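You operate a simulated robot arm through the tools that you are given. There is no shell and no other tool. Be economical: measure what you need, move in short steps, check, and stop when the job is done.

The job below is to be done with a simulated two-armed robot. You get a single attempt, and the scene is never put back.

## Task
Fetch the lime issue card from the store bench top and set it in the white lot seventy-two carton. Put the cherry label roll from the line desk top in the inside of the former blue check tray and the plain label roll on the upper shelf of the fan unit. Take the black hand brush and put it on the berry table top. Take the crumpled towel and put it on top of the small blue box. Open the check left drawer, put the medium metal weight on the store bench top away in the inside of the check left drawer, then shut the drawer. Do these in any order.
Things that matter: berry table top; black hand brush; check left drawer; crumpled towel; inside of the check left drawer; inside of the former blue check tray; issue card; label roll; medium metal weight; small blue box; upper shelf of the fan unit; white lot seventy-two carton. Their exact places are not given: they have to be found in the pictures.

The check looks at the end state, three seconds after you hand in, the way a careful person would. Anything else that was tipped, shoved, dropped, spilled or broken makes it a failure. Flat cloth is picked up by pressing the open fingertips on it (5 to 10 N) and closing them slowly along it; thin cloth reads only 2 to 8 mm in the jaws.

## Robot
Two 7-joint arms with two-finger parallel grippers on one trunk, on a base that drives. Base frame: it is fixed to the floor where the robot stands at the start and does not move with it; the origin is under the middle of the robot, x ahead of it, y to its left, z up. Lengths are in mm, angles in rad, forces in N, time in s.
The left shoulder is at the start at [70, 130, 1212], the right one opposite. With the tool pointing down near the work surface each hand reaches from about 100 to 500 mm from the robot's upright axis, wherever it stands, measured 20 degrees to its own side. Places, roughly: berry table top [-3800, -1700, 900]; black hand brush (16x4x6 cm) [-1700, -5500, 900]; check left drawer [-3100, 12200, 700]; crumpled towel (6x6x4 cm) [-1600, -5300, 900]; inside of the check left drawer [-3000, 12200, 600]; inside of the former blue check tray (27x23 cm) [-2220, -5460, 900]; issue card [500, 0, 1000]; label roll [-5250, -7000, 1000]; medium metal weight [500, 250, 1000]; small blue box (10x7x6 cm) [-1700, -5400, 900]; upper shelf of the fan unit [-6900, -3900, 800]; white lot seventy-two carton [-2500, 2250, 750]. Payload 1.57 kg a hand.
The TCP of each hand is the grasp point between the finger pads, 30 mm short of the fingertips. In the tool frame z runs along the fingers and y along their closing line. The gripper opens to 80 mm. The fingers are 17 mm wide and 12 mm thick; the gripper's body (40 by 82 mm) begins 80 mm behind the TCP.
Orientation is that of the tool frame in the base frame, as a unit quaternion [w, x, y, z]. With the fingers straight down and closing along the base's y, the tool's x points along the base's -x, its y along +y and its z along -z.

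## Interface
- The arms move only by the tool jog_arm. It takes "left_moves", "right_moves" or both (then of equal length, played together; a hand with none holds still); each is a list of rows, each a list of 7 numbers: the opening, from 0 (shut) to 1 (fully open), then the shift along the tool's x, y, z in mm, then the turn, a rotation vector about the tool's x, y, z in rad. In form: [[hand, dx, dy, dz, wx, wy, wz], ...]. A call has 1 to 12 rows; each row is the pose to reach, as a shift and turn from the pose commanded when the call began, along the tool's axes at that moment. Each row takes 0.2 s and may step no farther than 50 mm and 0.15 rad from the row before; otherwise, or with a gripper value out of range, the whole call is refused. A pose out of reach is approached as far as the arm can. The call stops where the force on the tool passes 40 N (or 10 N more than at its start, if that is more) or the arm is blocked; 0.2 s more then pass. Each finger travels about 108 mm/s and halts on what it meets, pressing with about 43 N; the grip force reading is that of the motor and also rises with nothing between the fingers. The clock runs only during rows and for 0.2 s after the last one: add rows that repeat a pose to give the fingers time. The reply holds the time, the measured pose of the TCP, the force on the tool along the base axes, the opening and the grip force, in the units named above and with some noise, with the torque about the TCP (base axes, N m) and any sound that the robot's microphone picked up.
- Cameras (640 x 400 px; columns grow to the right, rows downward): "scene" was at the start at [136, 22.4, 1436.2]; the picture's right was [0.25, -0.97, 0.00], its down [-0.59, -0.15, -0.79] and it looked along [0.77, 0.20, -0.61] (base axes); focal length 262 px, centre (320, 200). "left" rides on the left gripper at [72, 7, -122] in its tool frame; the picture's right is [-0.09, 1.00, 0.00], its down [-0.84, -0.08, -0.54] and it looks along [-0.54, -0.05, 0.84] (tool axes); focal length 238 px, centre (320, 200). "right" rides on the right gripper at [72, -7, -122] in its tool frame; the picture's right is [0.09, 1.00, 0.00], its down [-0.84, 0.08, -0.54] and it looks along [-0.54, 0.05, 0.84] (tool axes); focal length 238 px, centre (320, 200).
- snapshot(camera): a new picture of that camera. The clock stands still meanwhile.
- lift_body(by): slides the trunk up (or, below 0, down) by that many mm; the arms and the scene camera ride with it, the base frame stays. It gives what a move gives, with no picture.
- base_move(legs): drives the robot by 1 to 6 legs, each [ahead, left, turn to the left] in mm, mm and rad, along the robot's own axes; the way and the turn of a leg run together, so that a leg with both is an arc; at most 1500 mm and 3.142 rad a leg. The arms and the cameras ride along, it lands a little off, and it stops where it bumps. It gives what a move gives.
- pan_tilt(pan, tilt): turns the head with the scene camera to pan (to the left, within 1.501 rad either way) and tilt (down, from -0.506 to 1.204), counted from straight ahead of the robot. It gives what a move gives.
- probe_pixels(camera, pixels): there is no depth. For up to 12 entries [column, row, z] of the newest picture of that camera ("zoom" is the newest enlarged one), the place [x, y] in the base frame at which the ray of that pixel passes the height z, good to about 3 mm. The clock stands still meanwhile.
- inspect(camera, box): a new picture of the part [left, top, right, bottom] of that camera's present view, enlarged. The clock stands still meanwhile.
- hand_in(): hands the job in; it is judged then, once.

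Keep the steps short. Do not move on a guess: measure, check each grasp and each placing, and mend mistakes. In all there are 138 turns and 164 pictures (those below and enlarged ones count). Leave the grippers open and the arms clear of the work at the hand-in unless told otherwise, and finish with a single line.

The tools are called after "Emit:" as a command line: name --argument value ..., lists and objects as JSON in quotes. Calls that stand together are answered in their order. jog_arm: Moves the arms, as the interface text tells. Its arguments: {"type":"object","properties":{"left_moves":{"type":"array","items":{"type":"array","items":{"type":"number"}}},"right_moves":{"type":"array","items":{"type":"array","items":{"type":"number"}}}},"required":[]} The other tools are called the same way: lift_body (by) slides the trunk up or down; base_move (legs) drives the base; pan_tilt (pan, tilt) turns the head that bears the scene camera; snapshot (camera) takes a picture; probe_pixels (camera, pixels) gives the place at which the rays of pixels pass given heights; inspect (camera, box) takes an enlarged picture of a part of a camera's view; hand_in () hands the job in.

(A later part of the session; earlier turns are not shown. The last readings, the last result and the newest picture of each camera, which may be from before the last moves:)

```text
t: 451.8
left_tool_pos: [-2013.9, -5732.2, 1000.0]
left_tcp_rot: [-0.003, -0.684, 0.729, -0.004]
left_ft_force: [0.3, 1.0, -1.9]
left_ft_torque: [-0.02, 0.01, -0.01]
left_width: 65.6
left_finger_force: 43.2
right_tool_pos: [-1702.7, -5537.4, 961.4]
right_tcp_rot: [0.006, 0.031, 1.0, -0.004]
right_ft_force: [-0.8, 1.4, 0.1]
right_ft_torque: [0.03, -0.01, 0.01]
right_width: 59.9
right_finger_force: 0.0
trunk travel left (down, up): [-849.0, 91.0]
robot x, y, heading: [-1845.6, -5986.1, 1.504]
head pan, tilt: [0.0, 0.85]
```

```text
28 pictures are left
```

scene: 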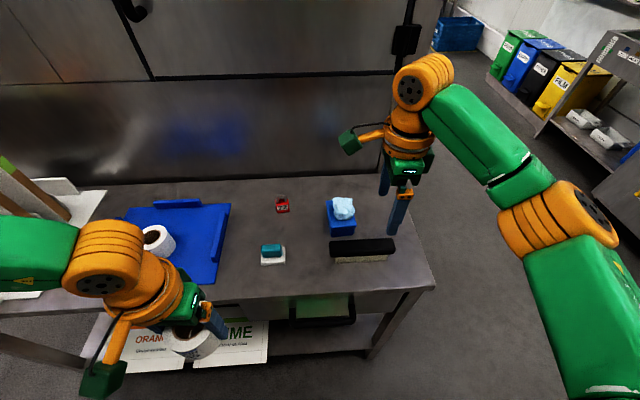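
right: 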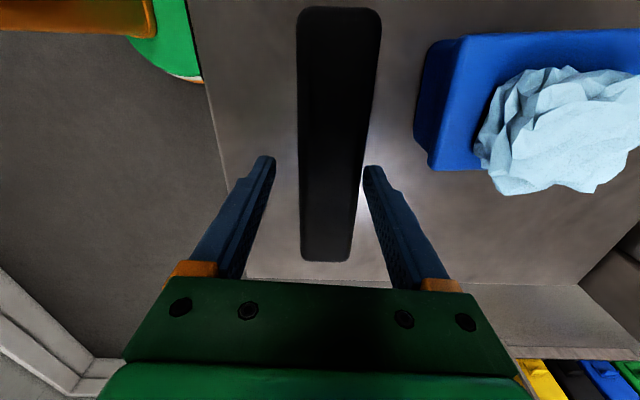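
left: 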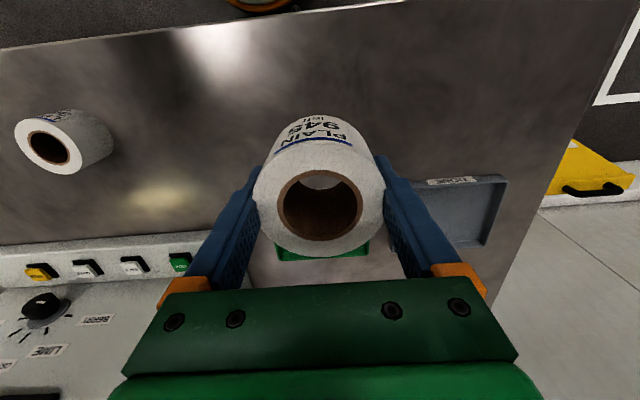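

The brush lies between the pads. Closing, then raising the trunk 90.

Emit:
jog_arm --right_moves '[[0.5, 0, 0, 0, 0, 0, 0], [0.3, 0, 0, 0, 0, 0, 0], [0.2, 0, 0, 0, 0, 0, 0], [0.2, 0, 0, 0, 0, 0, 0]]'

Emit:
lift_body --by 90

Emit:
jog_arm --right_moves '[[0.2, 0, 0, -35, 0, 0, 0], [0.2, 0, 0, -70, 0, 0, 0], [0.2, 0, -20, -100, 0, 0, 0], [0.2, 0, -60, -100, 0, 0, 0], [0.2, 0, -100, -100, 0, 0, 0], [0.2, 0, -140, -100, 0, 0, 0]]'

Emit:
base_move --legs '[[-250, 0, 0], [0, 0, 1.57]]'

Emit:
pan_tilt --pan 0.0 --tilt 0.4

Emit:
snapshot --camera "scene"

Emit:
snapshot --camera "right"

```text
t: 452.8
left_tool_pos: [-2015.2, -5733.3, 1000.3]
left_tcp_rot: [-0.004, -0.684, 0.729, -0.004]
left_ft_force: [0.3, 0.3, -1.7]
left_ft_torque: [0.02, 0.0, 0.03]
left_width: 65.6
left_finger_force: 42.8
right_tool_pos: [-1700.5, -5537.8, 962.5]
right_tcp_rot: [0.006, 0.031, 0.999, -0.003]
right_ft_force: [0.0, -0.6, -0.7]
right_ft_torque: [0.01, 0.01, 0.01]
right_width: 39.1
right_finger_force: 42.9
trunk travel left (down, up): [-849.0, 91.0]
robot x, y, heading: [-1841.7, -5982.0, 1.503]
head pan, tilt: [0.0, 0.85]
```

```text
t: 454.0
left_tool_pos: [-2014.5, -5732.3, 1090.6]
left_tcp_rot: [-0.004, -0.683, 0.73, -0.003]
left_ft_force: [-0.3, -0.5, -2.3]
left_ft_torque: [0.05, -0.01, -0.01]
left_width: 65.7
left_finger_force: 43.1
right_tool_pos: [-1702.4, -5537.6, 1051.8]
right_tcp_rot: [0.006, 0.032, 0.999, -0.003]
right_ft_force: [0.5, 0.0, -0.9]
right_ft_torque: [-0.04, -0.02, -0.03]
right_width: 39.0
right_finger_force: 43.4
trunk travel left (down, up): [-939.0, 1.0]
robot x, y, heading: [-1844.5, -5987.2, 1.508]
head pan, tilt: [0.0, 0.85]
```

```text
t: 455.4
left_tool_pos: [-2013.7, -5734.2, 1091.1]
left_tcp_rot: [-0.004, -0.684, 0.729, -0.003]
left_ft_force: [-0.4, 0.4, -0.9]
left_ft_torque: [0.0, -0.01, -0.03]
left_width: 65.8
left_finger_force: 43.0
right_tool_pos: [-1711.4, -5680.1, 1154.1]
right_tcp_rot: [0.007, 0.031, 0.999, -0.004]
right_ft_force: [0.1, -0.6, 0.0]
right_ft_torque: [0.0, -0.06, -0.01]
right_width: 38.9
right_finger_force: 42.5
trunk travel left (down, up): [-939.0, 1.0]
robot x, y, heading: [-1839.5, -5988.0, 1.507]
head pan, tilt: [0.0, 0.85]
```

```text
t: 461.1
left_tool_pos: [-2109.0, -6414.2, 1090.0]
left_tcp_rot: [0.001, 1.0, -0.026, 0.006]
left_ft_force: [0.5, 0.2, -0.7]
left_ft_torque: [0.0, 0.04, -0.01]
left_width: 65.6
left_finger_force: 42.6
right_tool_pos: [-2168.0, -6110.7, 1153.8]
right_tcp_rot: [0.006, -0.689, 0.724, 0.001]
right_ft_force: [-0.2, -0.1, -1.0]
right_ft_torque: [-0.02, -0.02, -0.03]
right_width: 39.1
right_finger_force: 43.8
trunk travel left (down, up): [-939.0, 1.0]
robot x, y, heading: [-1856.5, -6236.0, 3.091]
head pan, tilt: [0.0, 0.85]
```

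```text
t: 462.0
left_tool_pos: [-2108.3, -6414.5, 1090.1]
left_tcp_rot: [0.0, 1.0, -0.027, 0.005]
left_ft_force: [-0.4, -0.5, -1.3]
left_ft_torque: [-0.03, 0.01, 0.01]
left_width: 65.7
left_finger_force: 43.7
right_tool_pos: [-2167.3, -6111.5, 1155.0]
right_tcp_rot: [0.006, -0.689, 0.725, 0.003]
right_ft_force: [0.2, 0.3, -1.9]
right_ft_torque: [0.01, -0.01, -0.01]
right_width: 38.9
right_finger_force: 43.2
trunk travel left (down, up): [-939.0, 1.0]
robot x, y, heading: [-1853.7, -6235.7, 3.09]
head pan, tilt: [0.0, 0.4]
```

```text
27 pictures are left
```

scene: 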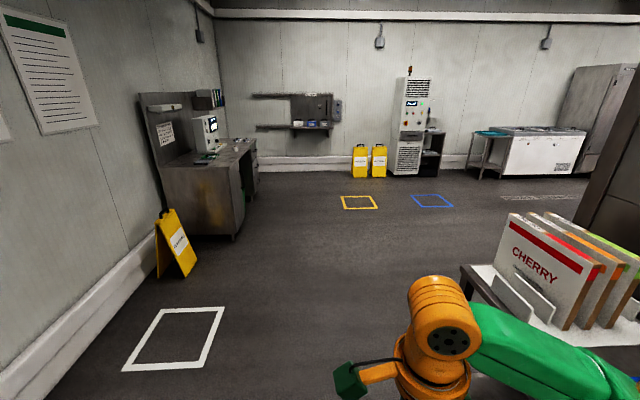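

```text
26 pictures are left
```

right: 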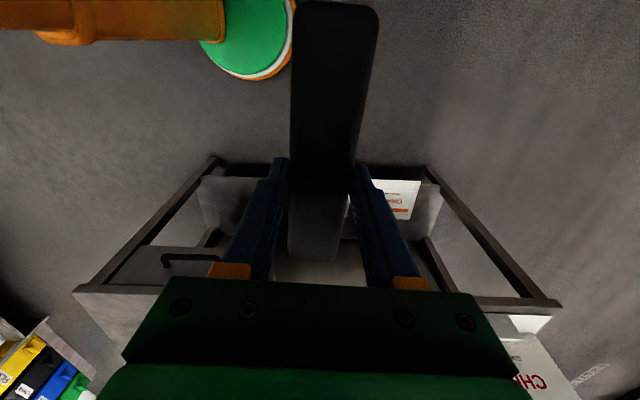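

Brush held (39 mm). Driving to the fan unit: the cabinet with grille and dark shelves at (412–440,130).

Emit:
base_move --legs '[[0, 0, 0.05], [1500, 0, 0], [1500, 0, 0], [800, 0, 0], [0, -1200, 0], [0, -1200, 0]]'

Emit:
snapshot --camera "scene"

```text
t: 492.0
left_tool_pos: [-6014.6, -4132.8, 1089.9]
left_tcp_rot: [-0.001, 1.0, 0.022, 0.006]
left_ft_force: [0.0, -0.9, -2.1]
left_ft_torque: [-0.01, -0.01, 0.01]
left_width: 65.3
left_finger_force: 42.9
right_tool_pos: [-6101.8, -3838.2, 1154.4]
right_tcp_rot: [-0.007, 0.724, -0.69, -0.002]
right_ft_force: [-0.9, 0.0, -0.6]
right_ft_torque: [0.03, 0.05, 0.0]
right_width: 38.7
right_finger_force: 43.0
trunk travel left (down, up): [-939.0, 1.0]
robot x, y, heading: [-5780.0, -3929.6, -3.097]
head pan, tilt: [0.0, 0.4]
```

```text
25 pictures are left
```

scene: 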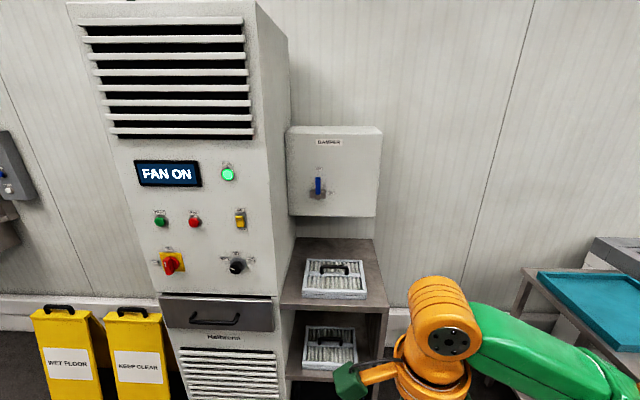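

The upper shelf is at right of the cabinet, with a filter on it. Measuring free space.

Emit:
inspect --camera "scene" --box '[260, 200, 420, 320]'

Emit:
probe_pixels --camera "scene" --pixels '[[281, 303, 800], [388, 307, 800], [299, 238, 800], [374, 240, 800], [303, 298, 800], [367, 298, 800], [308, 258, 820], [362, 260, 820], [303, 290, 830], [290, 215, 1000]]'

```text
3.33 times, centred on (340, 260) of scene
```

zoom: 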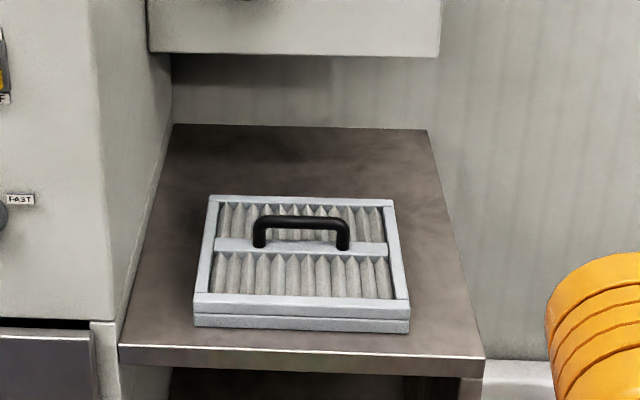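

```text
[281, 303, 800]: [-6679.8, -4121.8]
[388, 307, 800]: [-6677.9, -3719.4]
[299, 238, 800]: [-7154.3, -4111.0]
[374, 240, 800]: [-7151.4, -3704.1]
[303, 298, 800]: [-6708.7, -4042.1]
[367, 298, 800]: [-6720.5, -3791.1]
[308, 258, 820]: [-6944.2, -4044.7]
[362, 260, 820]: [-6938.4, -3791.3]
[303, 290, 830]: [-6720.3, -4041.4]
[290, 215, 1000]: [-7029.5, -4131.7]
```

Free strip right of the filter: y −3790…−3712, fit for the 66–72 mm roll with a fore-aft grip. Turning the left hand −90° and extending 150.

Emit:
jog_arm --left_moves '[[0.7, -14, 0, 0, 0, 0, -0.1428], [0.7, -27, 0, 0, 0, 0, -0.2856], [0.7, -41, 0, 0, 0, 0, -0.4284], [0.7, -55, 0, 0, 0, 0, -0.5712], [0.7, -68, 0, 0, 0, 0, -0.714], [0.7, -82, 0, 0, 0, 0, -0.8568], [0.7, -95, 0, 0, 0, 0, -0.9996], [0.7, -109, 0, 0, 0, 0, -1.1424], [0.7, -123, 0, 0, 0, 0, -1.2852], [0.7, -136, 0, 0, 0, 0, -1.428], [0.7, -150, 0, 0, 0, 0, -1.5708], [0.7, -150, 0, 0, 0, 0, -1.5708]]'

Emit:
base_move --legs '[[0, -330, -0.045], [520, 0, 0]]'

Emit:
pan_tilt --pan 0.25 --tilt 0.8

Emit:
snapshot --camera "scene"

Emit:
snapshot --camera "left"

```text
t: 494.6
left_tool_pos: [-6164.4, -4137.9, 1088.3]
left_tcp_rot: [0.004, 0.689, 0.725, 0.003]
left_ft_force: [0.4, -0.2, -0.6]
left_ft_torque: [0.01, 0.0, 0.01]
left_width: 65.8
left_finger_force: 43.0
right_tool_pos: [-6103.7, -3836.9, 1153.9]
right_tcp_rot: [-0.006, 0.724, -0.69, -0.002]
right_ft_force: [-0.1, 0.3, -0.9]
right_ft_torque: [0.02, 0.03, 0.04]
right_width: 38.8
right_finger_force: 42.8
trunk travel left (down, up): [-939.0, 1.0]
robot x, y, heading: [-5779.9, -3930.7, -3.097]
head pan, tilt: [0.0, 0.4]
```

```text
t: 499.3
left_tool_pos: [-6692.2, -3789.8, 1089.0]
left_tcp_rot: [0.004, 0.707, 0.707, 0.003]
left_ft_force: [0.4, 0.8, -0.8]
left_ft_torque: [-0.01, 0.01, 0.0]
left_width: 65.5
left_finger_force: 43.2
right_tool_pos: [-6617.3, -3492.9, 1154.8]
right_tcp_rot: [-0.007, 0.708, -0.706, -0.003]
right_ft_force: [-0.7, 0.1, -1.1]
right_ft_torque: [0.03, 0.03, 0.04]
right_width: 39.0
right_finger_force: 42.8
trunk travel left (down, up): [-939.0, 1.0]
robot x, y, heading: [-6303.4, -3601.1, -3.141]
head pan, tilt: [0.0, 0.4]
```

```text
t: 500.2
left_tool_pos: [-6693.7, -3789.5, 1088.4]
left_tcp_rot: [0.004, 0.707, 0.707, 0.004]
left_ft_force: [-0.3, -0.4, -1.7]
left_ft_torque: [0.0, 0.05, -0.05]
left_width: 65.7
left_finger_force: 43.8
right_tool_pos: [-6618.2, -3493.0, 1153.5]
right_tcp_rot: [-0.007, 0.708, -0.706, -0.002]
right_ft_force: [-0.4, -0.8, -0.5]
right_ft_torque: [0.04, 0.0, -0.03]
right_width: 38.7
right_finger_force: 43.2
trunk travel left (down, up): [-939.0, 1.0]
robot x, y, heading: [-6299.4, -3599.4, -3.134]
head pan, tilt: [0.25, 0.799]
```

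```text
23 pictures are left
```

scene: 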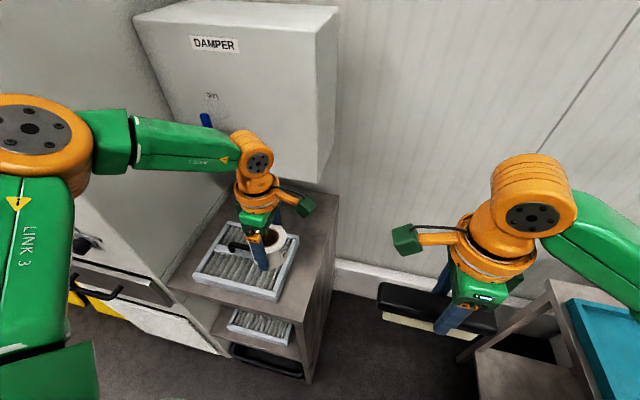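

```text
22 pictures are left
```

left: 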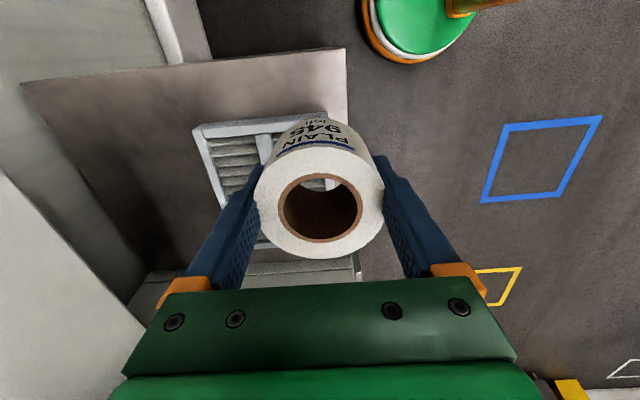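

Emit:
probe_pixels --camera "left" --pixels '[[345, 48, 800], [22, 85, 800], [345, 48, 780], [193, 128, 820], [327, 113, 820], [200, 70, 800], [145, 260, 800]]'

Emit:
probe_pixels --camera "scene" --pixels '[[318, 330, 800], [338, 196, 800], [278, 300, 800], [298, 237, 800], [318, 330, 780]]'

Emit:
inspect --camera "scene" --box '[160, 180, 360, 390]'

```text
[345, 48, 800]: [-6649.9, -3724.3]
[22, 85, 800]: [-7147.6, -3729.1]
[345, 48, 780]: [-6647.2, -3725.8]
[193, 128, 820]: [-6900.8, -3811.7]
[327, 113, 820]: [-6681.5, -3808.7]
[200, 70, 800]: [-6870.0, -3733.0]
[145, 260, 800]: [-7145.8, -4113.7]
```

```text
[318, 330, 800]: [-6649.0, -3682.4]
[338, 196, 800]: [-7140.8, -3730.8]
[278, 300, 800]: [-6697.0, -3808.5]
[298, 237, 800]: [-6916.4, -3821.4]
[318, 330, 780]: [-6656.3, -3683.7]
```

```text
1.90 times, centred on (260, 285) of scene
```

zoom: 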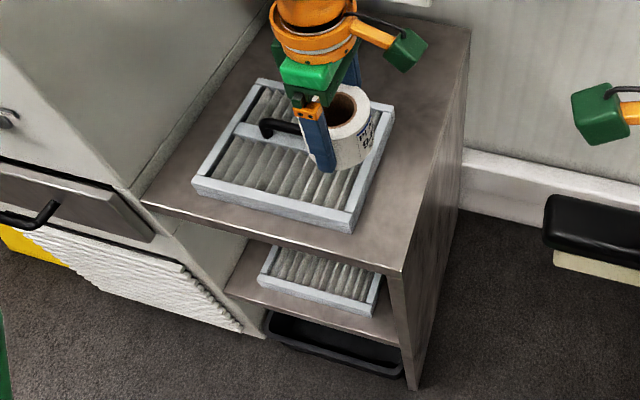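

The strip right of the filter is ~82 mm wide (y −3810…−3728). Driving 107 ahead and 24 right so the roll is over (-6800,-3765), then lowering the left arm 220.

Emit:
base_move --legs '[[107, -24, 0]]'

Emit:
jog_arm --left_moves '[[0.7, 0, 0, 40, 0, 0, 0], [0.7, 0, 0, 80, 0, 0, 0], [0.7, 0, 0, 120, 0, 0, 0], [0.7, 0, 0, 160, 0, 0, 0], [0.7, 0, 0, 190, 0, 0, 0], [0.7, 0, 0, 190, 0, 0, 0]]'

Emit:
inspect --camera "scene" --box '[140, 180, 420, 390]'

Emit:
snapshot --camera "left"

```text
t: 501.4
left_tool_pos: [-6794.7, -3770.3, 1091.6]
left_tcp_rot: [0.0, 0.706, 0.708, 0.002]
left_ft_force: [-0.1, -0.7, -1.6]
left_ft_torque: [0.01, 0.03, 0.02]
left_width: 65.5
left_finger_force: 43.7
right_tool_pos: [-6720.0, -3471.5, 1155.3]
right_tcp_rot: [-0.005, 0.71, -0.704, -0.005]
right_ft_force: [0.6, -0.2, -1.5]
right_ft_torque: [0.05, 0.01, 0.01]
right_width: 39.0
right_finger_force: 42.7
trunk travel left (down, up): [-939.0, 1.0]
robot x, y, heading: [-6408.0, -3578.8, -3.136]
head pan, tilt: [0.25, 0.799]
```

```text
t: 502.8
left_tool_pos: [-6752.4, -3803.1, 983.2]
left_tcp_rot: [0.003, 0.706, 0.709, 0.005]
left_ft_force: [0.1, 0.1, -0.9]
left_ft_torque: [0.0, 0.04, -0.01]
left_width: 65.5
left_finger_force: 43.1
left hand out of reach, approached as far as the arm can: row 2, 3, 4, 5, 6
right_tool_pos: [-6725.4, -3469.1, 1153.4]
right_tcp_rot: [-0.006, 0.71, -0.705, -0.003]
right_ft_force: [0.3, 0.6, -1.1]
right_ft_torque: [-0.03, -0.02, -0.02]
right_width: 39.0
right_finger_force: 43.6
trunk travel left (down, up): [-939.0, 1.0]
robot x, y, heading: [-6409.3, -3580.6, -3.138]
head pan, tilt: [0.25, 0.799]
```

```text
1.90 times, centred on (280, 285) of scene
```

zoom: 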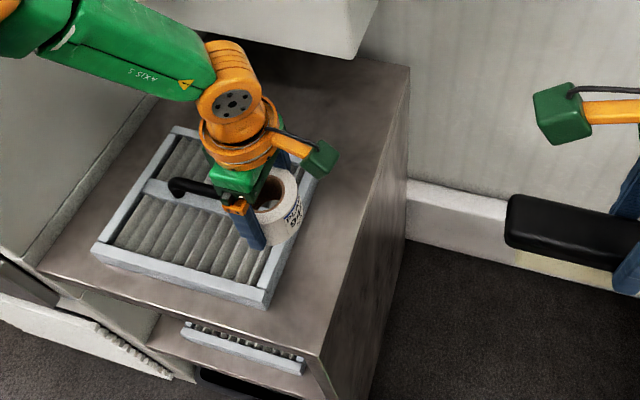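

```text
19 pictures are left
```

left: 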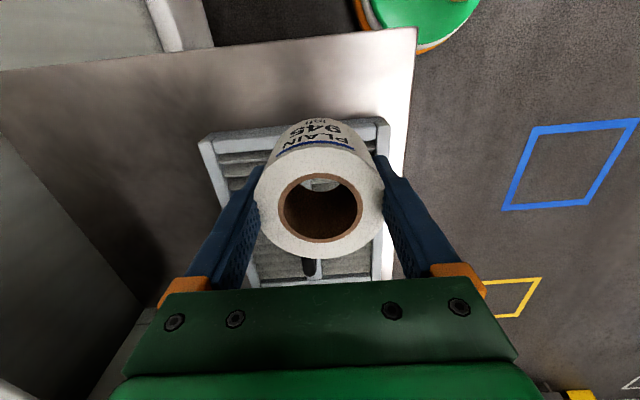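

Reach-limited at (-6752,-3803,983). Correcting with the base (30 ahead, 38 right) and lowering with the trunk by 125.

Emit:
base_move --legs '[[30, -39, 0]]'

Emit:
lift_body --by -100

Emit:
snapshot --camera "left"

Emit:
snapshot --camera "scene"

```text
t: 503.7
left_tool_pos: [-6778.9, -3768.5, 984.0]
left_tcp_rot: [0.0, 0.706, 0.708, 0.004]
left_ft_force: [0.2, 0.0, -1.4]
left_ft_torque: [0.03, 0.09, 0.03]
left_width: 65.6
left_finger_force: 43.1
right_tool_pos: [-6749.4, -3438.3, 1155.0]
right_tcp_rot: [-0.007, 0.71, -0.705, -0.006]
right_ft_force: [1.1, -0.7, -0.5]
right_ft_torque: [0.04, 0.03, -0.02]
right_width: 38.9
right_finger_force: 43.4
trunk travel left (down, up): [-939.0, 1.0]
robot x, y, heading: [-6438.3, -3540.4, -3.14]
head pan, tilt: [0.25, 0.799]
```

```text
t: 505.1
left_tool_pos: [-6780.1, -3756.4, 886.1]
left_tcp_rot: [0.002, 0.706, 0.708, 0.001]
left_ft_force: [-0.1, 10.9, 24.7]
left_ft_torque: [-0.95, 0.03, 0.0]
left_width: 65.7
left_finger_force: 43.1
right_tool_pos: [-6750.9, -3423.4, 1055.1]
right_tcp_rot: [-0.002, 0.709, -0.705, -0.002]
right_ft_force: [-0.3, -0.3, -0.6]
right_ft_torque: [0.04, 0.04, 0.0]
right_width: 39.1
right_finger_force: 43.1
trunk travel left (down, up): [-839.0, 101.0]
robot x, y, heading: [-6440.7, -3535.5, -3.137]
head pan, tilt: [0.25, 0.799]
```

```text
18 pictures are left
```

left: 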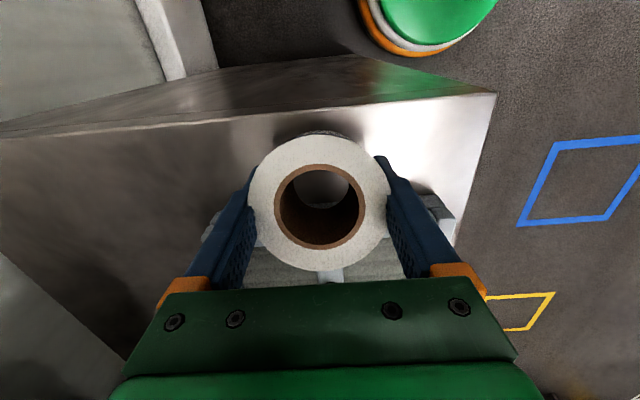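

```text
17 pictures are left
```

scene: 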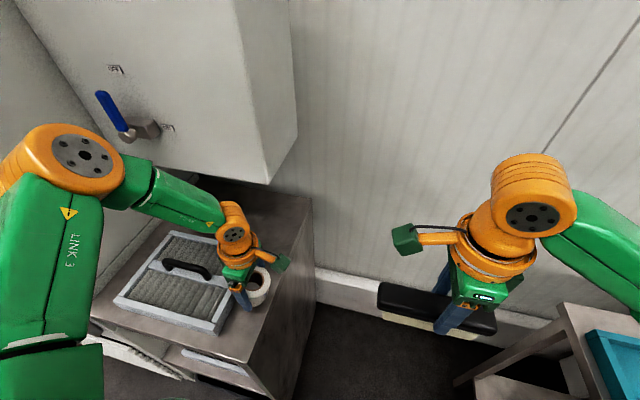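

Contact at TCP z 886 with a sideways push: the roll's edge met the filter frame. Raising 20, shifting 10 right, and lowering again to just above the shelf.

Emit:
lift_body --by 20

Emit:
base_move --legs '[[0, -10, 0]]'

Emit:
lift_body --by -28

Emit:
inspect --camera "scene" --box '[90, 180, 330, 380]'

```text
t: 505.7
left_tool_pos: [-6781.8, -3762.3, 904.2]
left_tcp_rot: [0.003, 0.706, 0.709, 0.003]
left_ft_force: [-0.1, 0.0, -1.2]
left_ft_torque: [0.0, 0.01, 0.01]
left_width: 65.7
left_finger_force: 43.1
right_tool_pos: [-6754.6, -3429.9, 1074.4]
right_tcp_rot: [-0.005, 0.709, -0.705, -0.001]
right_ft_force: [0.3, -0.2, -0.1]
right_ft_torque: [-0.01, -0.01, 0.01]
right_width: 39.1
right_finger_force: 43.1
trunk travel left (down, up): [-859.0, 81.0]
robot x, y, heading: [-6437.5, -3540.7, -3.136]
head pan, tilt: [0.25, 0.799]
```

```text
t: 506.5
left_tool_pos: [-6782.6, -3755.0, 903.2]
left_tcp_rot: [0.002, 0.706, 0.708, 0.004]
left_ft_force: [1.0, -0.9, -1.6]
left_ft_torque: [0.04, 0.0, 0.01]
left_width: 65.7
left_finger_force: 43.1
right_tool_pos: [-6756.5, -3421.6, 1074.9]
right_tcp_rot: [-0.007, 0.71, -0.704, -0.002]
right_ft_force: [-0.4, -0.4, -0.8]
right_ft_torque: [0.05, -0.01, 0.02]
right_width: 39.0
right_finger_force: 43.0
trunk travel left (down, up): [-859.0, 81.0]
robot x, y, heading: [-6436.9, -3526.4, -3.136]
head pan, tilt: [0.25, 0.799]
```

```text
t: 507.2
left_tool_pos: [-6782.2, -3752.9, 875.5]
left_tcp_rot: [0.004, 0.706, 0.708, 0.004]
left_ft_force: [-0.1, 0.3, -2.0]
left_ft_torque: [0.04, 0.01, -0.03]
left_width: 65.7
left_finger_force: 43.1
right_tool_pos: [-6754.6, -3420.2, 1045.9]
right_tcp_rot: [-0.008, 0.71, -0.704, -0.003]
right_ft_force: [0.3, -0.4, -0.7]
right_ft_torque: [-0.02, -0.02, 0.01]
right_width: 39.1
right_finger_force: 43.1
trunk travel left (down, up): [-831.0, 109.0]
robot x, y, heading: [-6439.6, -3531.2, -3.137]
head pan, tilt: [0.25, 0.799]
```

```text
2.00 times, centred on (210, 280) of scene
```

zoom: 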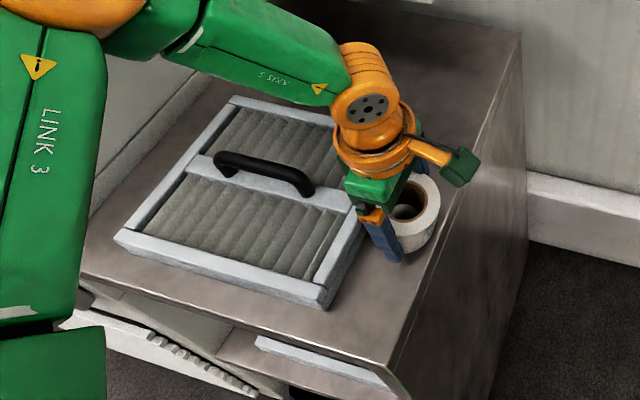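

Now it passes beside the filter freely. Lowering on in small steps.

Emit:
lift_body --by -14

Emit:
lift_body --by -7

Emit:
lift_body --by -5

Emit:
inspect --camera "scene" --box '[200, 200, 330, 330]'

```text
t: 507.7
left_tool_pos: [-6780.8, -3752.5, 867.8]
left_tcp_rot: [0.003, 0.706, 0.708, 0.002]
left_ft_force: [3.5, 0.4, 7.1]
left_ft_torque: [0.26, -0.12, -0.12]
left_width: 65.8
left_finger_force: 43.1
right_tool_pos: [-6752.3, -3419.2, 1036.6]
right_tcp_rot: [-0.006, 0.71, -0.704, -0.003]
right_ft_force: [-1.2, -1.0, -0.9]
right_ft_torque: [0.04, -0.02, 0.03]
right_width: 38.9
right_finger_force: 43.1
trunk travel left (down, up): [-821.0, 119.0]
robot x, y, heading: [-6437.7, -3526.4, -3.137]
head pan, tilt: [0.25, 0.799]
stopped: the force on the tool passed its limit at 43 N (the readings are from after the stop); the commanded pose is now the measured one
```

```text
t: 508.1
left_tool_pos: [-6780.7, -3752.5, 867.3]
left_tcp_rot: [0.0, 0.707, 0.707, 0.0]
left_ft_force: [7.7, -1.2, 19.4]
left_ft_torque: [0.47, -0.29, -0.2]
left_width: 65.4
left_finger_force: 42.7
right_tool_pos: [-6750.1, -3419.9, 1035.1]
right_tcp_rot: [-0.005, 0.71, -0.704, -0.004]
right_ft_force: [-0.2, -1.0, -1.3]
right_ft_torque: [0.03, 0.01, 0.03]
right_width: 38.9
right_finger_force: 43.3
trunk travel left (down, up): [-818.0, 122.0]
robot x, y, heading: [-6437.1, -3528.2, -3.137]
head pan, tilt: [0.25, 0.799]
stopped: the force on the tool passed its limit at 43 N (the readings are from after the stop); the commanded pose is now the measured one
```

```text
t: 508.4
left_tool_pos: [-6782.1, -3752.8, 867.1]
left_tcp_rot: [-0.002, 0.705, 0.709, -0.004]
left_ft_force: [9.7, -1.0, 22.1]
left_ft_torque: [0.64, -0.36, -0.27]
left_width: 65.5
left_finger_force: 43.1
right_tool_pos: [-6748.8, -3420.3, 1033.0]
right_tcp_rot: [-0.004, 0.711, -0.703, -0.004]
right_ft_force: [0.3, -0.9, -0.5]
right_ft_torque: [0.0, 0.03, -0.02]
right_width: 39.4
right_finger_force: 43.0
trunk travel left (down, up): [-816.0, 124.0]
robot x, y, heading: [-6439.1, -3528.1, -3.132]
head pan, tilt: [0.25, 0.799]
stopped: the force on the tool passed its limit at 41 N (the readings are from after the stop); the commanded pose is now the measured one
```

```text
3.08 times, centred on (265, 265) of scene
```

zoom: 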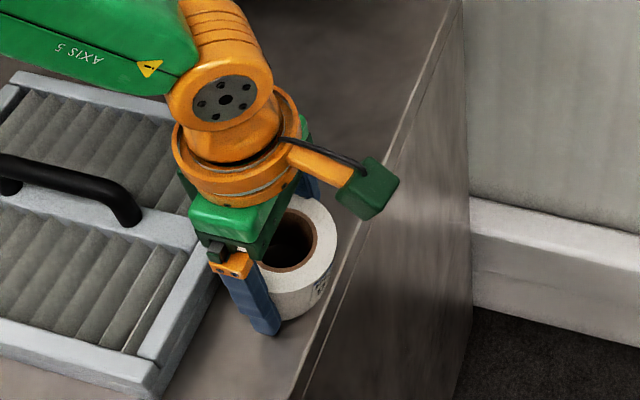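

Firm contact on the shelf; the roll is clear of the filter and inside the edge. Opening and rising.

Emit:
jog_arm --left_moves '[[0.85, 0, 0, -1, 0, 0, 0], [1, 0, 0, -1, 0, 0, 0], [1, 0, 0, -1, 0, 0, 0], [1, 0, 0, -1, 0, 0, 0]]'

Emit:
lift_body --by 120

Emit:
base_move --legs '[[-350, 0, 0]]'

Emit:
snapshot --camera "scene"

Emit:
pan_tilt --pan -1.1 --tilt 0.35

Emit:
snapshot --camera "scene"

```text
t: 509.4
left_tool_pos: [-6786.7, -3755.0, 864.6]
left_tcp_rot: [0.001, 0.705, 0.709, -0.001]
left_ft_force: [-0.6, -1.1, -0.4]
left_ft_torque: [0.0, -0.03, -0.01]
left_width: 80.1
left_finger_force: 0.1
right_tool_pos: [-6755.4, -3421.4, 1030.2]
right_tcp_rot: [-0.007, 0.71, -0.704, -0.002]
right_ft_force: [-0.7, 0.7, -1.1]
right_ft_torque: [0.01, -0.01, 0.01]
right_width: 38.9
right_finger_force: 43.0
trunk travel left (down, up): [-816.0, 124.0]
robot x, y, heading: [-6438.8, -3529.2, -3.135]
head pan, tilt: [0.25, 0.799]
```

```text
t: 510.9
left_tool_pos: [-6786.9, -3754.1, 985.0]
left_tcp_rot: [0.0, 0.706, 0.709, -0.001]
left_ft_force: [0.2, 0.8, 0.3]
left_ft_torque: [0.0, 0.02, 0.02]
left_width: 80.2
left_finger_force: 0.1
right_tool_pos: [-6753.8, -3420.5, 1150.5]
right_tcp_rot: [-0.007, 0.71, -0.704, -0.002]
right_ft_force: [-0.1, 0.3, -0.7]
right_ft_torque: [0.05, -0.01, 0.03]
right_width: 38.9
right_finger_force: 42.9
trunk travel left (down, up): [-936.0, 4.0]
robot x, y, heading: [-6436.1, -3526.6, -3.138]
head pan, tilt: [0.25, 0.799]
```

```text
t: 513.2
left_tool_pos: [-6443.6, -3753.0, 984.0]
left_tcp_rot: [0.0, 0.703, 0.712, -0.001]
left_ft_force: [-0.9, 0.7, -0.2]
left_ft_torque: [-0.01, -0.03, 0.0]
left_width: 80.2
left_finger_force: 0.2
right_tool_pos: [-6416.1, -3420.1, 1150.0]
right_tcp_rot: [-0.008, 0.713, -0.702, -0.002]
right_ft_force: [-0.1, -0.4, -1.0]
right_ft_torque: [0.02, -0.03, 0.0]
right_width: 38.9
right_finger_force: 43.1
trunk travel left (down, up): [-936.0, 4.0]
robot x, y, heading: [-6094.9, -3520.3, -3.127]
head pan, tilt: [0.25, 0.799]
```

```text
14 pictures are left
```

scene: 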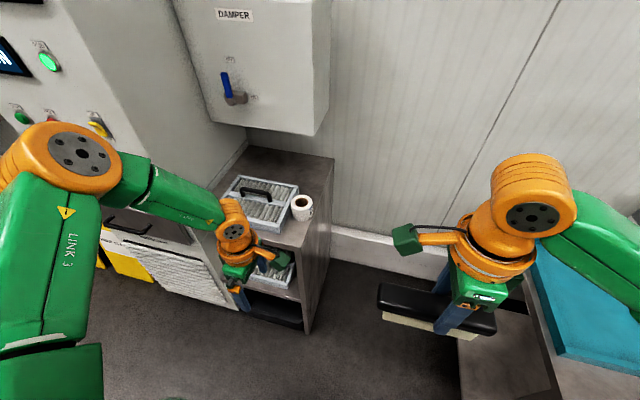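

```text
t: 514.7
left_tool_pos: [-6440.8, -3752.7, 985.6]
left_tcp_rot: [0.0, 0.703, 0.711, -0.001]
left_ft_force: [0.0, 0.4, 1.0]
left_ft_torque: [0.02, -0.02, -0.02]
left_width: 79.9
left_finger_force: 0.1
right_tool_pos: [-6412.4, -3419.8, 1151.3]
right_tcp_rot: [-0.007, 0.713, -0.702, -0.001]
right_ft_force: [-0.4, 0.2, -1.7]
right_ft_torque: [0.01, 0.02, -0.01]
right_width: 39.0
right_finger_force: 42.8
trunk travel left (down, up): [-936.0, 4.0]
robot x, y, heading: [-6098.4, -3528.8, -3.125]
head pan, tilt: [-1.1, 0.351]
```

```text
13 pictures are left
```

scene: 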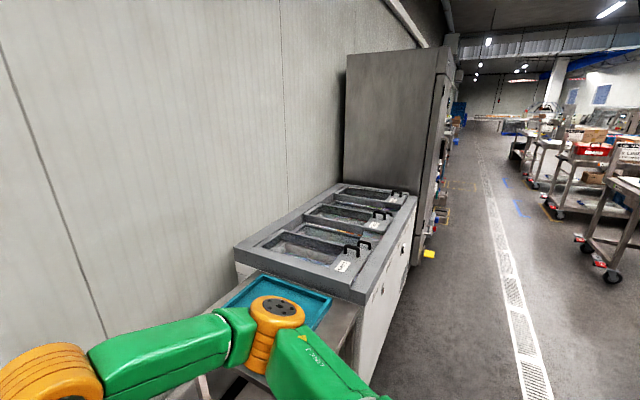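

The plain roll stands on the upper shelf. Now to the berry table: back off, turn to face +x, strafe to y≈-1750, and look.

Emit:
base_move --legs '[[-450, 0, 0], [0, 0, 1.57], [0, 0, 1.555], [0, 900, 0], [0, 850, 0]]'

Emit:
pan_tilt --pan 0.0 --tilt 0.45

Emit:
snapshot --camera "scene"

Emit:
probe_pixels --camera "scene" --pixels '[[320, 200, 900], [200, 200, 900], [440, 200, 900], [320, 240, 900], [320, 160, 900]]'

```text
t: 533.3
left_tool_pos: [-5270.9, -1565.4, 984.4]
left_tcp_rot: [0.001, -0.706, 0.709, 0.0]
left_ft_force: [-0.6, 0.7, -0.1]
left_ft_torque: [0.04, 0.03, 0.0]
left_width: 79.9
left_finger_force: 0.0
right_tool_pos: [-5305.1, -1896.9, 1150.8]
right_tcp_rot: [0.002, 0.707, 0.707, -0.007]
right_ft_force: [-0.3, 0.9, -1.3]
right_ft_torque: [0.03, 0.03, -0.02]
right_width: 39.1
right_finger_force: 43.0
trunk travel left (down, up): [-936.0, 4.0]
robot x, y, heading: [-5620.9, -1784.9, -0.001]
head pan, tilt: [-1.1, 0.351]
```

```text
t: 534.7
left_tool_pos: [-5272.1, -1564.9, 984.8]
left_tcp_rot: [0.002, -0.706, 0.709, 0.0]
left_ft_force: [0.7, 0.5, -0.3]
left_ft_torque: [0.0, 0.01, -0.01]
left_width: 80.0
left_finger_force: 0.1
right_tool_pos: [-5305.7, -1897.6, 1150.4]
right_tcp_rot: [0.002, 0.706, 0.708, -0.007]
right_ft_force: [-0.1, -1.6, -0.2]
right_ft_torque: [-0.01, 0.01, 0.04]
right_width: 38.9
right_finger_force: 43.2
trunk travel left (down, up): [-936.0, 4.0]
robot x, y, heading: [-5620.8, -1784.4, -0.002]
head pan, tilt: [0.0, 0.45]
```

```text
12 pictures are left
```

scene: 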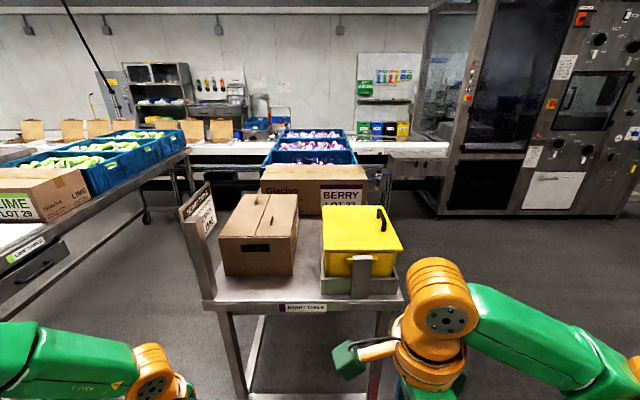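

```text
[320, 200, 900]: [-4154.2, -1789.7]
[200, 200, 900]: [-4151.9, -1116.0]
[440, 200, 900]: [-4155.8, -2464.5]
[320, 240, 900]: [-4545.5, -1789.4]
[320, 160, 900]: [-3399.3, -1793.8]
```

The berry table is right ahead with free space at its front left. Zooming in and measuring.

Emit:
inspect --camera "scene" --box '[180, 170, 420, 320]'

Emit:
probe_pixels --camera "scene" --pixels '[[204, 303, 900], [320, 301, 900], [400, 296, 900], [225, 275, 900], [292, 274, 900], [322, 278, 900], [350, 298, 900], [296, 240, 900], [322, 240, 900]]'

```text
2.67 times, centred on (300, 245) of scene
```

zoom: 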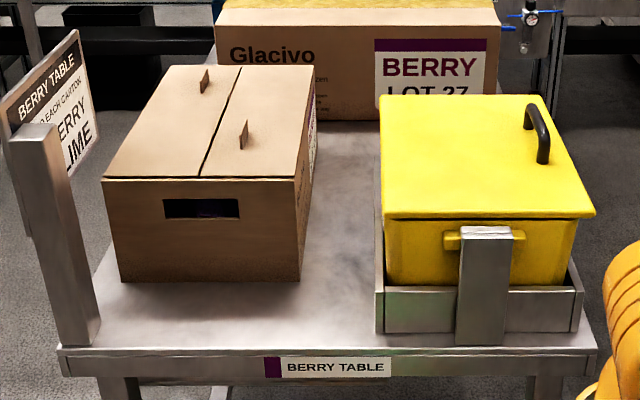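

```text
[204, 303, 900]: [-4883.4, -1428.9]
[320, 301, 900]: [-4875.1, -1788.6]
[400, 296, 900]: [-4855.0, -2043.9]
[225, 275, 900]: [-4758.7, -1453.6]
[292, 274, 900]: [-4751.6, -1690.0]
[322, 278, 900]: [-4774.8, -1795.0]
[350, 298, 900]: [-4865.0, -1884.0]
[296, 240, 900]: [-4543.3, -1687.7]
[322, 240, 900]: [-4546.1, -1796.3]
```

Free front strip: x ≈ -4890…-4770, y -1480…-1790. I'll pull the left hand back and up, move 243 left and 480 ahead, and lower the brush by 150 over the strip.

Emit:
jog_arm --left_moves '[[0.9, 0, 35, -30, 0, 0, 0], [0.9, 0, 70, -60, 0, 0, 0], [0.9, 0, 105, -90, 0, 0, 0], [0.9, 0, 140, -110, 0, 0, 0]]'

Emit:
base_move --legs '[[0, 243, 0], [475, 0, 0]]'

Emit:
lift_body --by -145

Emit:
pan_tilt --pan -0.2 --tilt 0.9

Emit:
snapshot --camera "scene"

Emit:
snapshot --camera "right"

```text
t: 535.7
left_tool_pos: [-5384.7, -1555.5, 1096.5]
left_tcp_rot: [0.001, -0.705, 0.709, 0.0]
left_ft_force: [0.2, -0.6, 0.0]
left_ft_torque: [-0.01, -0.01, -0.03]
left_width: 72.0
left_finger_force: 0.1
left hand out of reach, approached as far as the arm can: row 4
right_tool_pos: [-5305.8, -1896.8, 1151.4]
right_tcp_rot: [0.002, 0.706, 0.708, -0.007]
right_ft_force: [-0.9, 0.2, -0.4]
right_ft_torque: [-0.04, 0.0, -0.02]
right_width: 39.1
right_finger_force: 43.2
trunk travel left (down, up): [-936.0, 4.0]
robot x, y, heading: [-5620.0, -1784.8, -0.003]
head pan, tilt: [0.0, 0.45]
```

```text
t: 539.8
left_tool_pos: [-4916.6, -1321.9, 1097.0]
left_tcp_rot: [0.002, -0.704, 0.71, -0.001]
left_ft_force: [-0.3, -0.1, -0.1]
left_ft_torque: [0.06, -0.03, -0.02]
left_width: 72.0
left_finger_force: 0.1
right_tool_pos: [-4839.7, -1662.4, 1150.9]
right_tcp_rot: [0.003, 0.708, 0.706, -0.006]
right_ft_force: [-0.1, -0.6, -1.6]
right_ft_torque: [0.0, 0.02, 0.03]
right_width: 38.9
right_finger_force: 43.0
trunk travel left (down, up): [-936.0, 4.0]
robot x, y, heading: [-5150.5, -1549.4, -0.008]
head pan, tilt: [0.0, 0.45]
```

```text
t: 541.5
left_tool_pos: [-4915.0, -1321.7, 952.4]
left_tcp_rot: [0.001, -0.705, 0.709, -0.001]
left_ft_force: [0.3, -0.2, 0.1]
left_ft_torque: [0.02, -0.02, 0.02]
left_width: 72.2
left_finger_force: 0.1
right_tool_pos: [-4838.1, -1662.6, 1005.3]
right_tcp_rot: [0.002, 0.708, 0.706, -0.007]
right_ft_force: [0.0, 0.4, -0.7]
right_ft_torque: [0.0, -0.01, 0.01]
right_width: 39.1
right_finger_force: 43.0
trunk travel left (down, up): [-791.0, 149.0]
robot x, y, heading: [-5152.9, -1552.8, -0.007]
head pan, tilt: [0.0, 0.45]
```

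```text
t: 542.4
left_tool_pos: [-4914.5, -1321.4, 951.3]
left_tcp_rot: [0.0, -0.705, 0.709, 0.001]
left_ft_force: [-0.5, 0.6, -0.5]
left_ft_torque: [0.03, 0.04, 0.01]
left_width: 72.0
left_finger_force: 0.0
right_tool_pos: [-4838.3, -1661.7, 1006.7]
right_tcp_rot: [0.002, 0.708, 0.706, -0.007]
right_ft_force: [-0.3, -0.4, -1.3]
right_ft_torque: [-0.03, 0.0, 0.0]
right_width: 39.4
right_finger_force: 42.8
trunk travel left (down, up): [-791.0, 149.0]
robot x, y, heading: [-5151.9, -1549.6, -0.003]
head pan, tilt: [-0.201, 0.901]
```

```text
10 pictures are left
```

scene: 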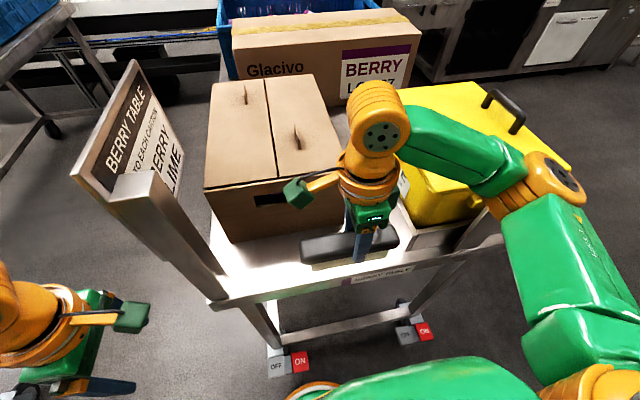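

```text
9 pictures are left
```

right: 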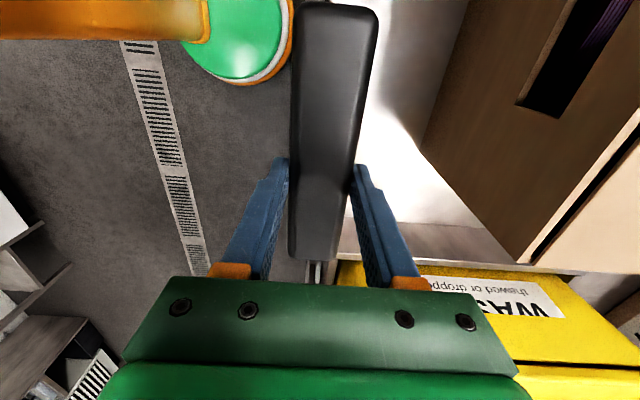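

Emit:
probe_pixels --camera "right" --pixels '[[420, 142, 918], [420, 142, 890], [518, 260, 918], [335, 262, 918], [335, 262, 890]]'

Emit:
probe_pixels --camera "scene" --pixels '[[230, 243, 918], [230, 243, 890], [222, 305, 918], [222, 305, 890], [410, 262, 918], [330, 238, 918], [440, 248, 918]]'

```text
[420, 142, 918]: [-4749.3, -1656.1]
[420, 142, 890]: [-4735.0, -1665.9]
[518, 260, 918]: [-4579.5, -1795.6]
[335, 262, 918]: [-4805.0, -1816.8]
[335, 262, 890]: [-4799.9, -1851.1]
```

```text
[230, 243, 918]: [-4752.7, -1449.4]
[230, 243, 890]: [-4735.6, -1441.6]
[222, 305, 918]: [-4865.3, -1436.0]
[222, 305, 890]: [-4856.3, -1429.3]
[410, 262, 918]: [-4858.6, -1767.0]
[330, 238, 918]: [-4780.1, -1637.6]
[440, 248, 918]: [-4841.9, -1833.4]
```

Box front x≈-4747 and table edge ≈-4860, so I aim for x≈-4815: 23 ahead. Then lowering in steps until contact.

Emit:
base_move --legs '[[23, 0, 0]]'

Emit:
lift_body --by -36

Emit:
lift_body --by -8

Emit:
lift_body --by -6

Emit:
snapshot --camera "scene"

```text
t: 543.2
left_tool_pos: [-4896.2, -1320.8, 953.3]
left_tcp_rot: [0.002, -0.705, 0.709, -0.002]
left_ft_force: [0.1, -0.6, -0.6]
left_ft_torque: [0.0, -0.01, 0.02]
left_width: 72.2
left_finger_force: 0.1
right_tool_pos: [-4819.5, -1663.4, 1007.6]
right_tcp_rot: [0.004, 0.708, 0.706, -0.004]
right_ft_force: [-1.3, -0.2, -1.4]
right_ft_torque: [0.06, -0.03, 0.0]
right_width: 39.2
right_finger_force: 43.2
trunk travel left (down, up): [-791.0, 149.0]
robot x, y, heading: [-5128.4, -1553.6, -0.006]
head pan, tilt: [-0.201, 0.901]
```

```text
t: 544.0
left_tool_pos: [-4892.1, -1321.8, 915.4]
left_tcp_rot: [0.001, -0.705, 0.71, 0.001]
left_ft_force: [0.0, -0.2, -0.6]
left_ft_torque: [0.01, 0.02, -0.03]
left_width: 71.9
left_finger_force: 0.2
right_tool_pos: [-4815.0, -1662.1, 969.3]
right_tcp_rot: [0.001, 0.708, 0.707, -0.007]
right_ft_force: [-0.4, -0.6, -1.2]
right_ft_torque: [-0.02, 0.02, 0.01]
right_width: 39.1
right_finger_force: 43.3
trunk travel left (down, up): [-755.0, 185.0]
robot x, y, heading: [-5136.6, -1549.4, -0.007]
head pan, tilt: [-0.201, 0.901]
```

```text
t: 544.6
left_tool_pos: [-4890.6, -1322.4, 907.5]
left_tcp_rot: [0.0, -0.705, 0.71, 0.0]
left_ft_force: [0.2, -0.3, 0.4]
left_ft_torque: [-0.01, -0.01, -0.02]
left_width: 72.0
left_finger_force: 0.0
right_tool_pos: [-4814.1, -1664.0, 962.2]
right_tcp_rot: [0.002, 0.708, 0.706, -0.007]
right_ft_force: [-0.2, -0.2, -0.3]
right_ft_torque: [-0.01, -0.01, -0.02]
right_width: 39.0
right_finger_force: 43.5
trunk travel left (down, up): [-747.0, 193.0]
robot x, y, heading: [-5131.0, -1552.8, -0.007]
head pan, tilt: [-0.201, 0.901]
```

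```text
t: 545.1
left_tool_pos: [-4891.2, -1321.7, 902.8]
left_tcp_rot: [0.0, -0.705, 0.709, 0.0]
left_ft_force: [-1.1, -0.3, -0.3]
left_ft_torque: [-0.02, 0.04, -0.03]
left_width: 71.9
left_finger_force: 0.0
right_tool_pos: [-4816.1, -1662.4, 956.0]
right_tcp_rot: [0.002, 0.709, 0.705, -0.007]
right_ft_force: [0.1, -0.1, -0.9]
right_ft_torque: [-0.01, 0.0, 0.02]
right_width: 39.0
right_finger_force: 43.0
trunk travel left (down, up): [-741.0, 199.0]
robot x, y, heading: [-5128.6, -1548.0, -0.004]
head pan, tilt: [-0.201, 0.901]
```

```text
8 pictures are left
```

scene: 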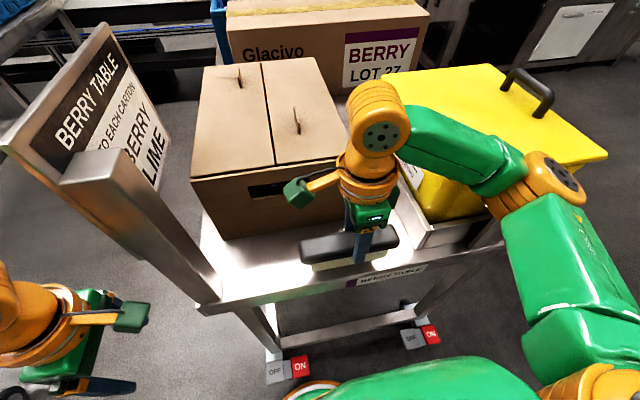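

No contact yet; the table is a bit lower. Continuing in small steps.

Emit:
lift_body --by -10

Emit:
lift_body --by -6

Emit:
lift_body --by -5

Emit:
inspect --camera "scene" --box '[190, 170, 450, 310]'

```text
t: 545.7
left_tool_pos: [-4892.1, -1321.6, 892.1]
left_tcp_rot: [-0.001, -0.705, 0.71, -0.001]
left_ft_force: [0.7, 0.9, 0.3]
left_ft_torque: [-0.01, -0.01, -0.03]
left_width: 71.8
left_finger_force: 0.1
right_tool_pos: [-4814.4, -1663.5, 946.8]
right_tcp_rot: [0.002, 0.709, 0.706, -0.006]
right_ft_force: [-1.1, -0.3, -0.4]
right_ft_torque: [-0.01, -0.01, -0.01]
right_width: 39.1
right_finger_force: 43.0
trunk travel left (down, up): [-731.0, 209.0]
robot x, y, heading: [-5131.6, -1553.1, -0.006]
head pan, tilt: [-0.201, 0.901]
```

```text
t: 546.3
left_tool_pos: [-4891.6, -1322.1, 885.0]
left_tcp_rot: [0.001, -0.705, 0.709, 0.0]
left_ft_force: [-0.1, 0.5, -0.4]
left_ft_torque: [0.0, -0.02, 0.0]
left_width: 71.8
left_finger_force: 0.0
right_tool_pos: [-4814.3, -1663.1, 939.6]
right_tcp_rot: [0.002, 0.709, 0.706, -0.007]
right_ft_force: [-0.1, -0.3, -0.3]
right_ft_torque: [0.0, 0.06, 0.03]
right_width: 38.9
right_finger_force: 43.3
trunk travel left (down, up): [-725.0, 215.0]
robot x, y, heading: [-5129.7, -1552.6, -0.008]
head pan, tilt: [-0.201, 0.901]
```

```text
t: 546.8
left_tool_pos: [-4892.0, -1322.2, 881.1]
left_tcp_rot: [0.0, -0.705, 0.71, 0.0]
left_ft_force: [-0.2, 0.3, 0.1]
left_ft_torque: [-0.01, 0.0, 0.01]
left_width: 71.9
left_finger_force: 0.0
right_tool_pos: [-4815.5, -1663.0, 933.6]
right_tcp_rot: [0.002, 0.709, 0.706, -0.007]
right_ft_force: [-0.3, -0.3, -1.2]
right_ft_torque: [-0.01, -0.03, 0.01]
right_width: 38.8
right_finger_force: 43.1
trunk travel left (down, up): [-720.0, 220.0]
robot x, y, heading: [-5134.3, -1549.6, -0.011]
head pan, tilt: [-0.201, 0.901]
```

```text
2.46 times, centred on (320, 240) of scene
```

zoom: 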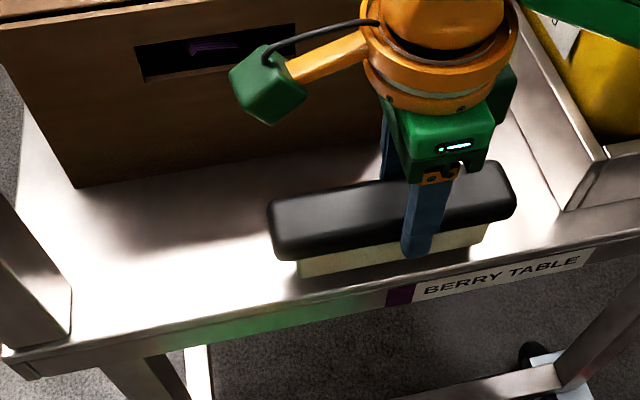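

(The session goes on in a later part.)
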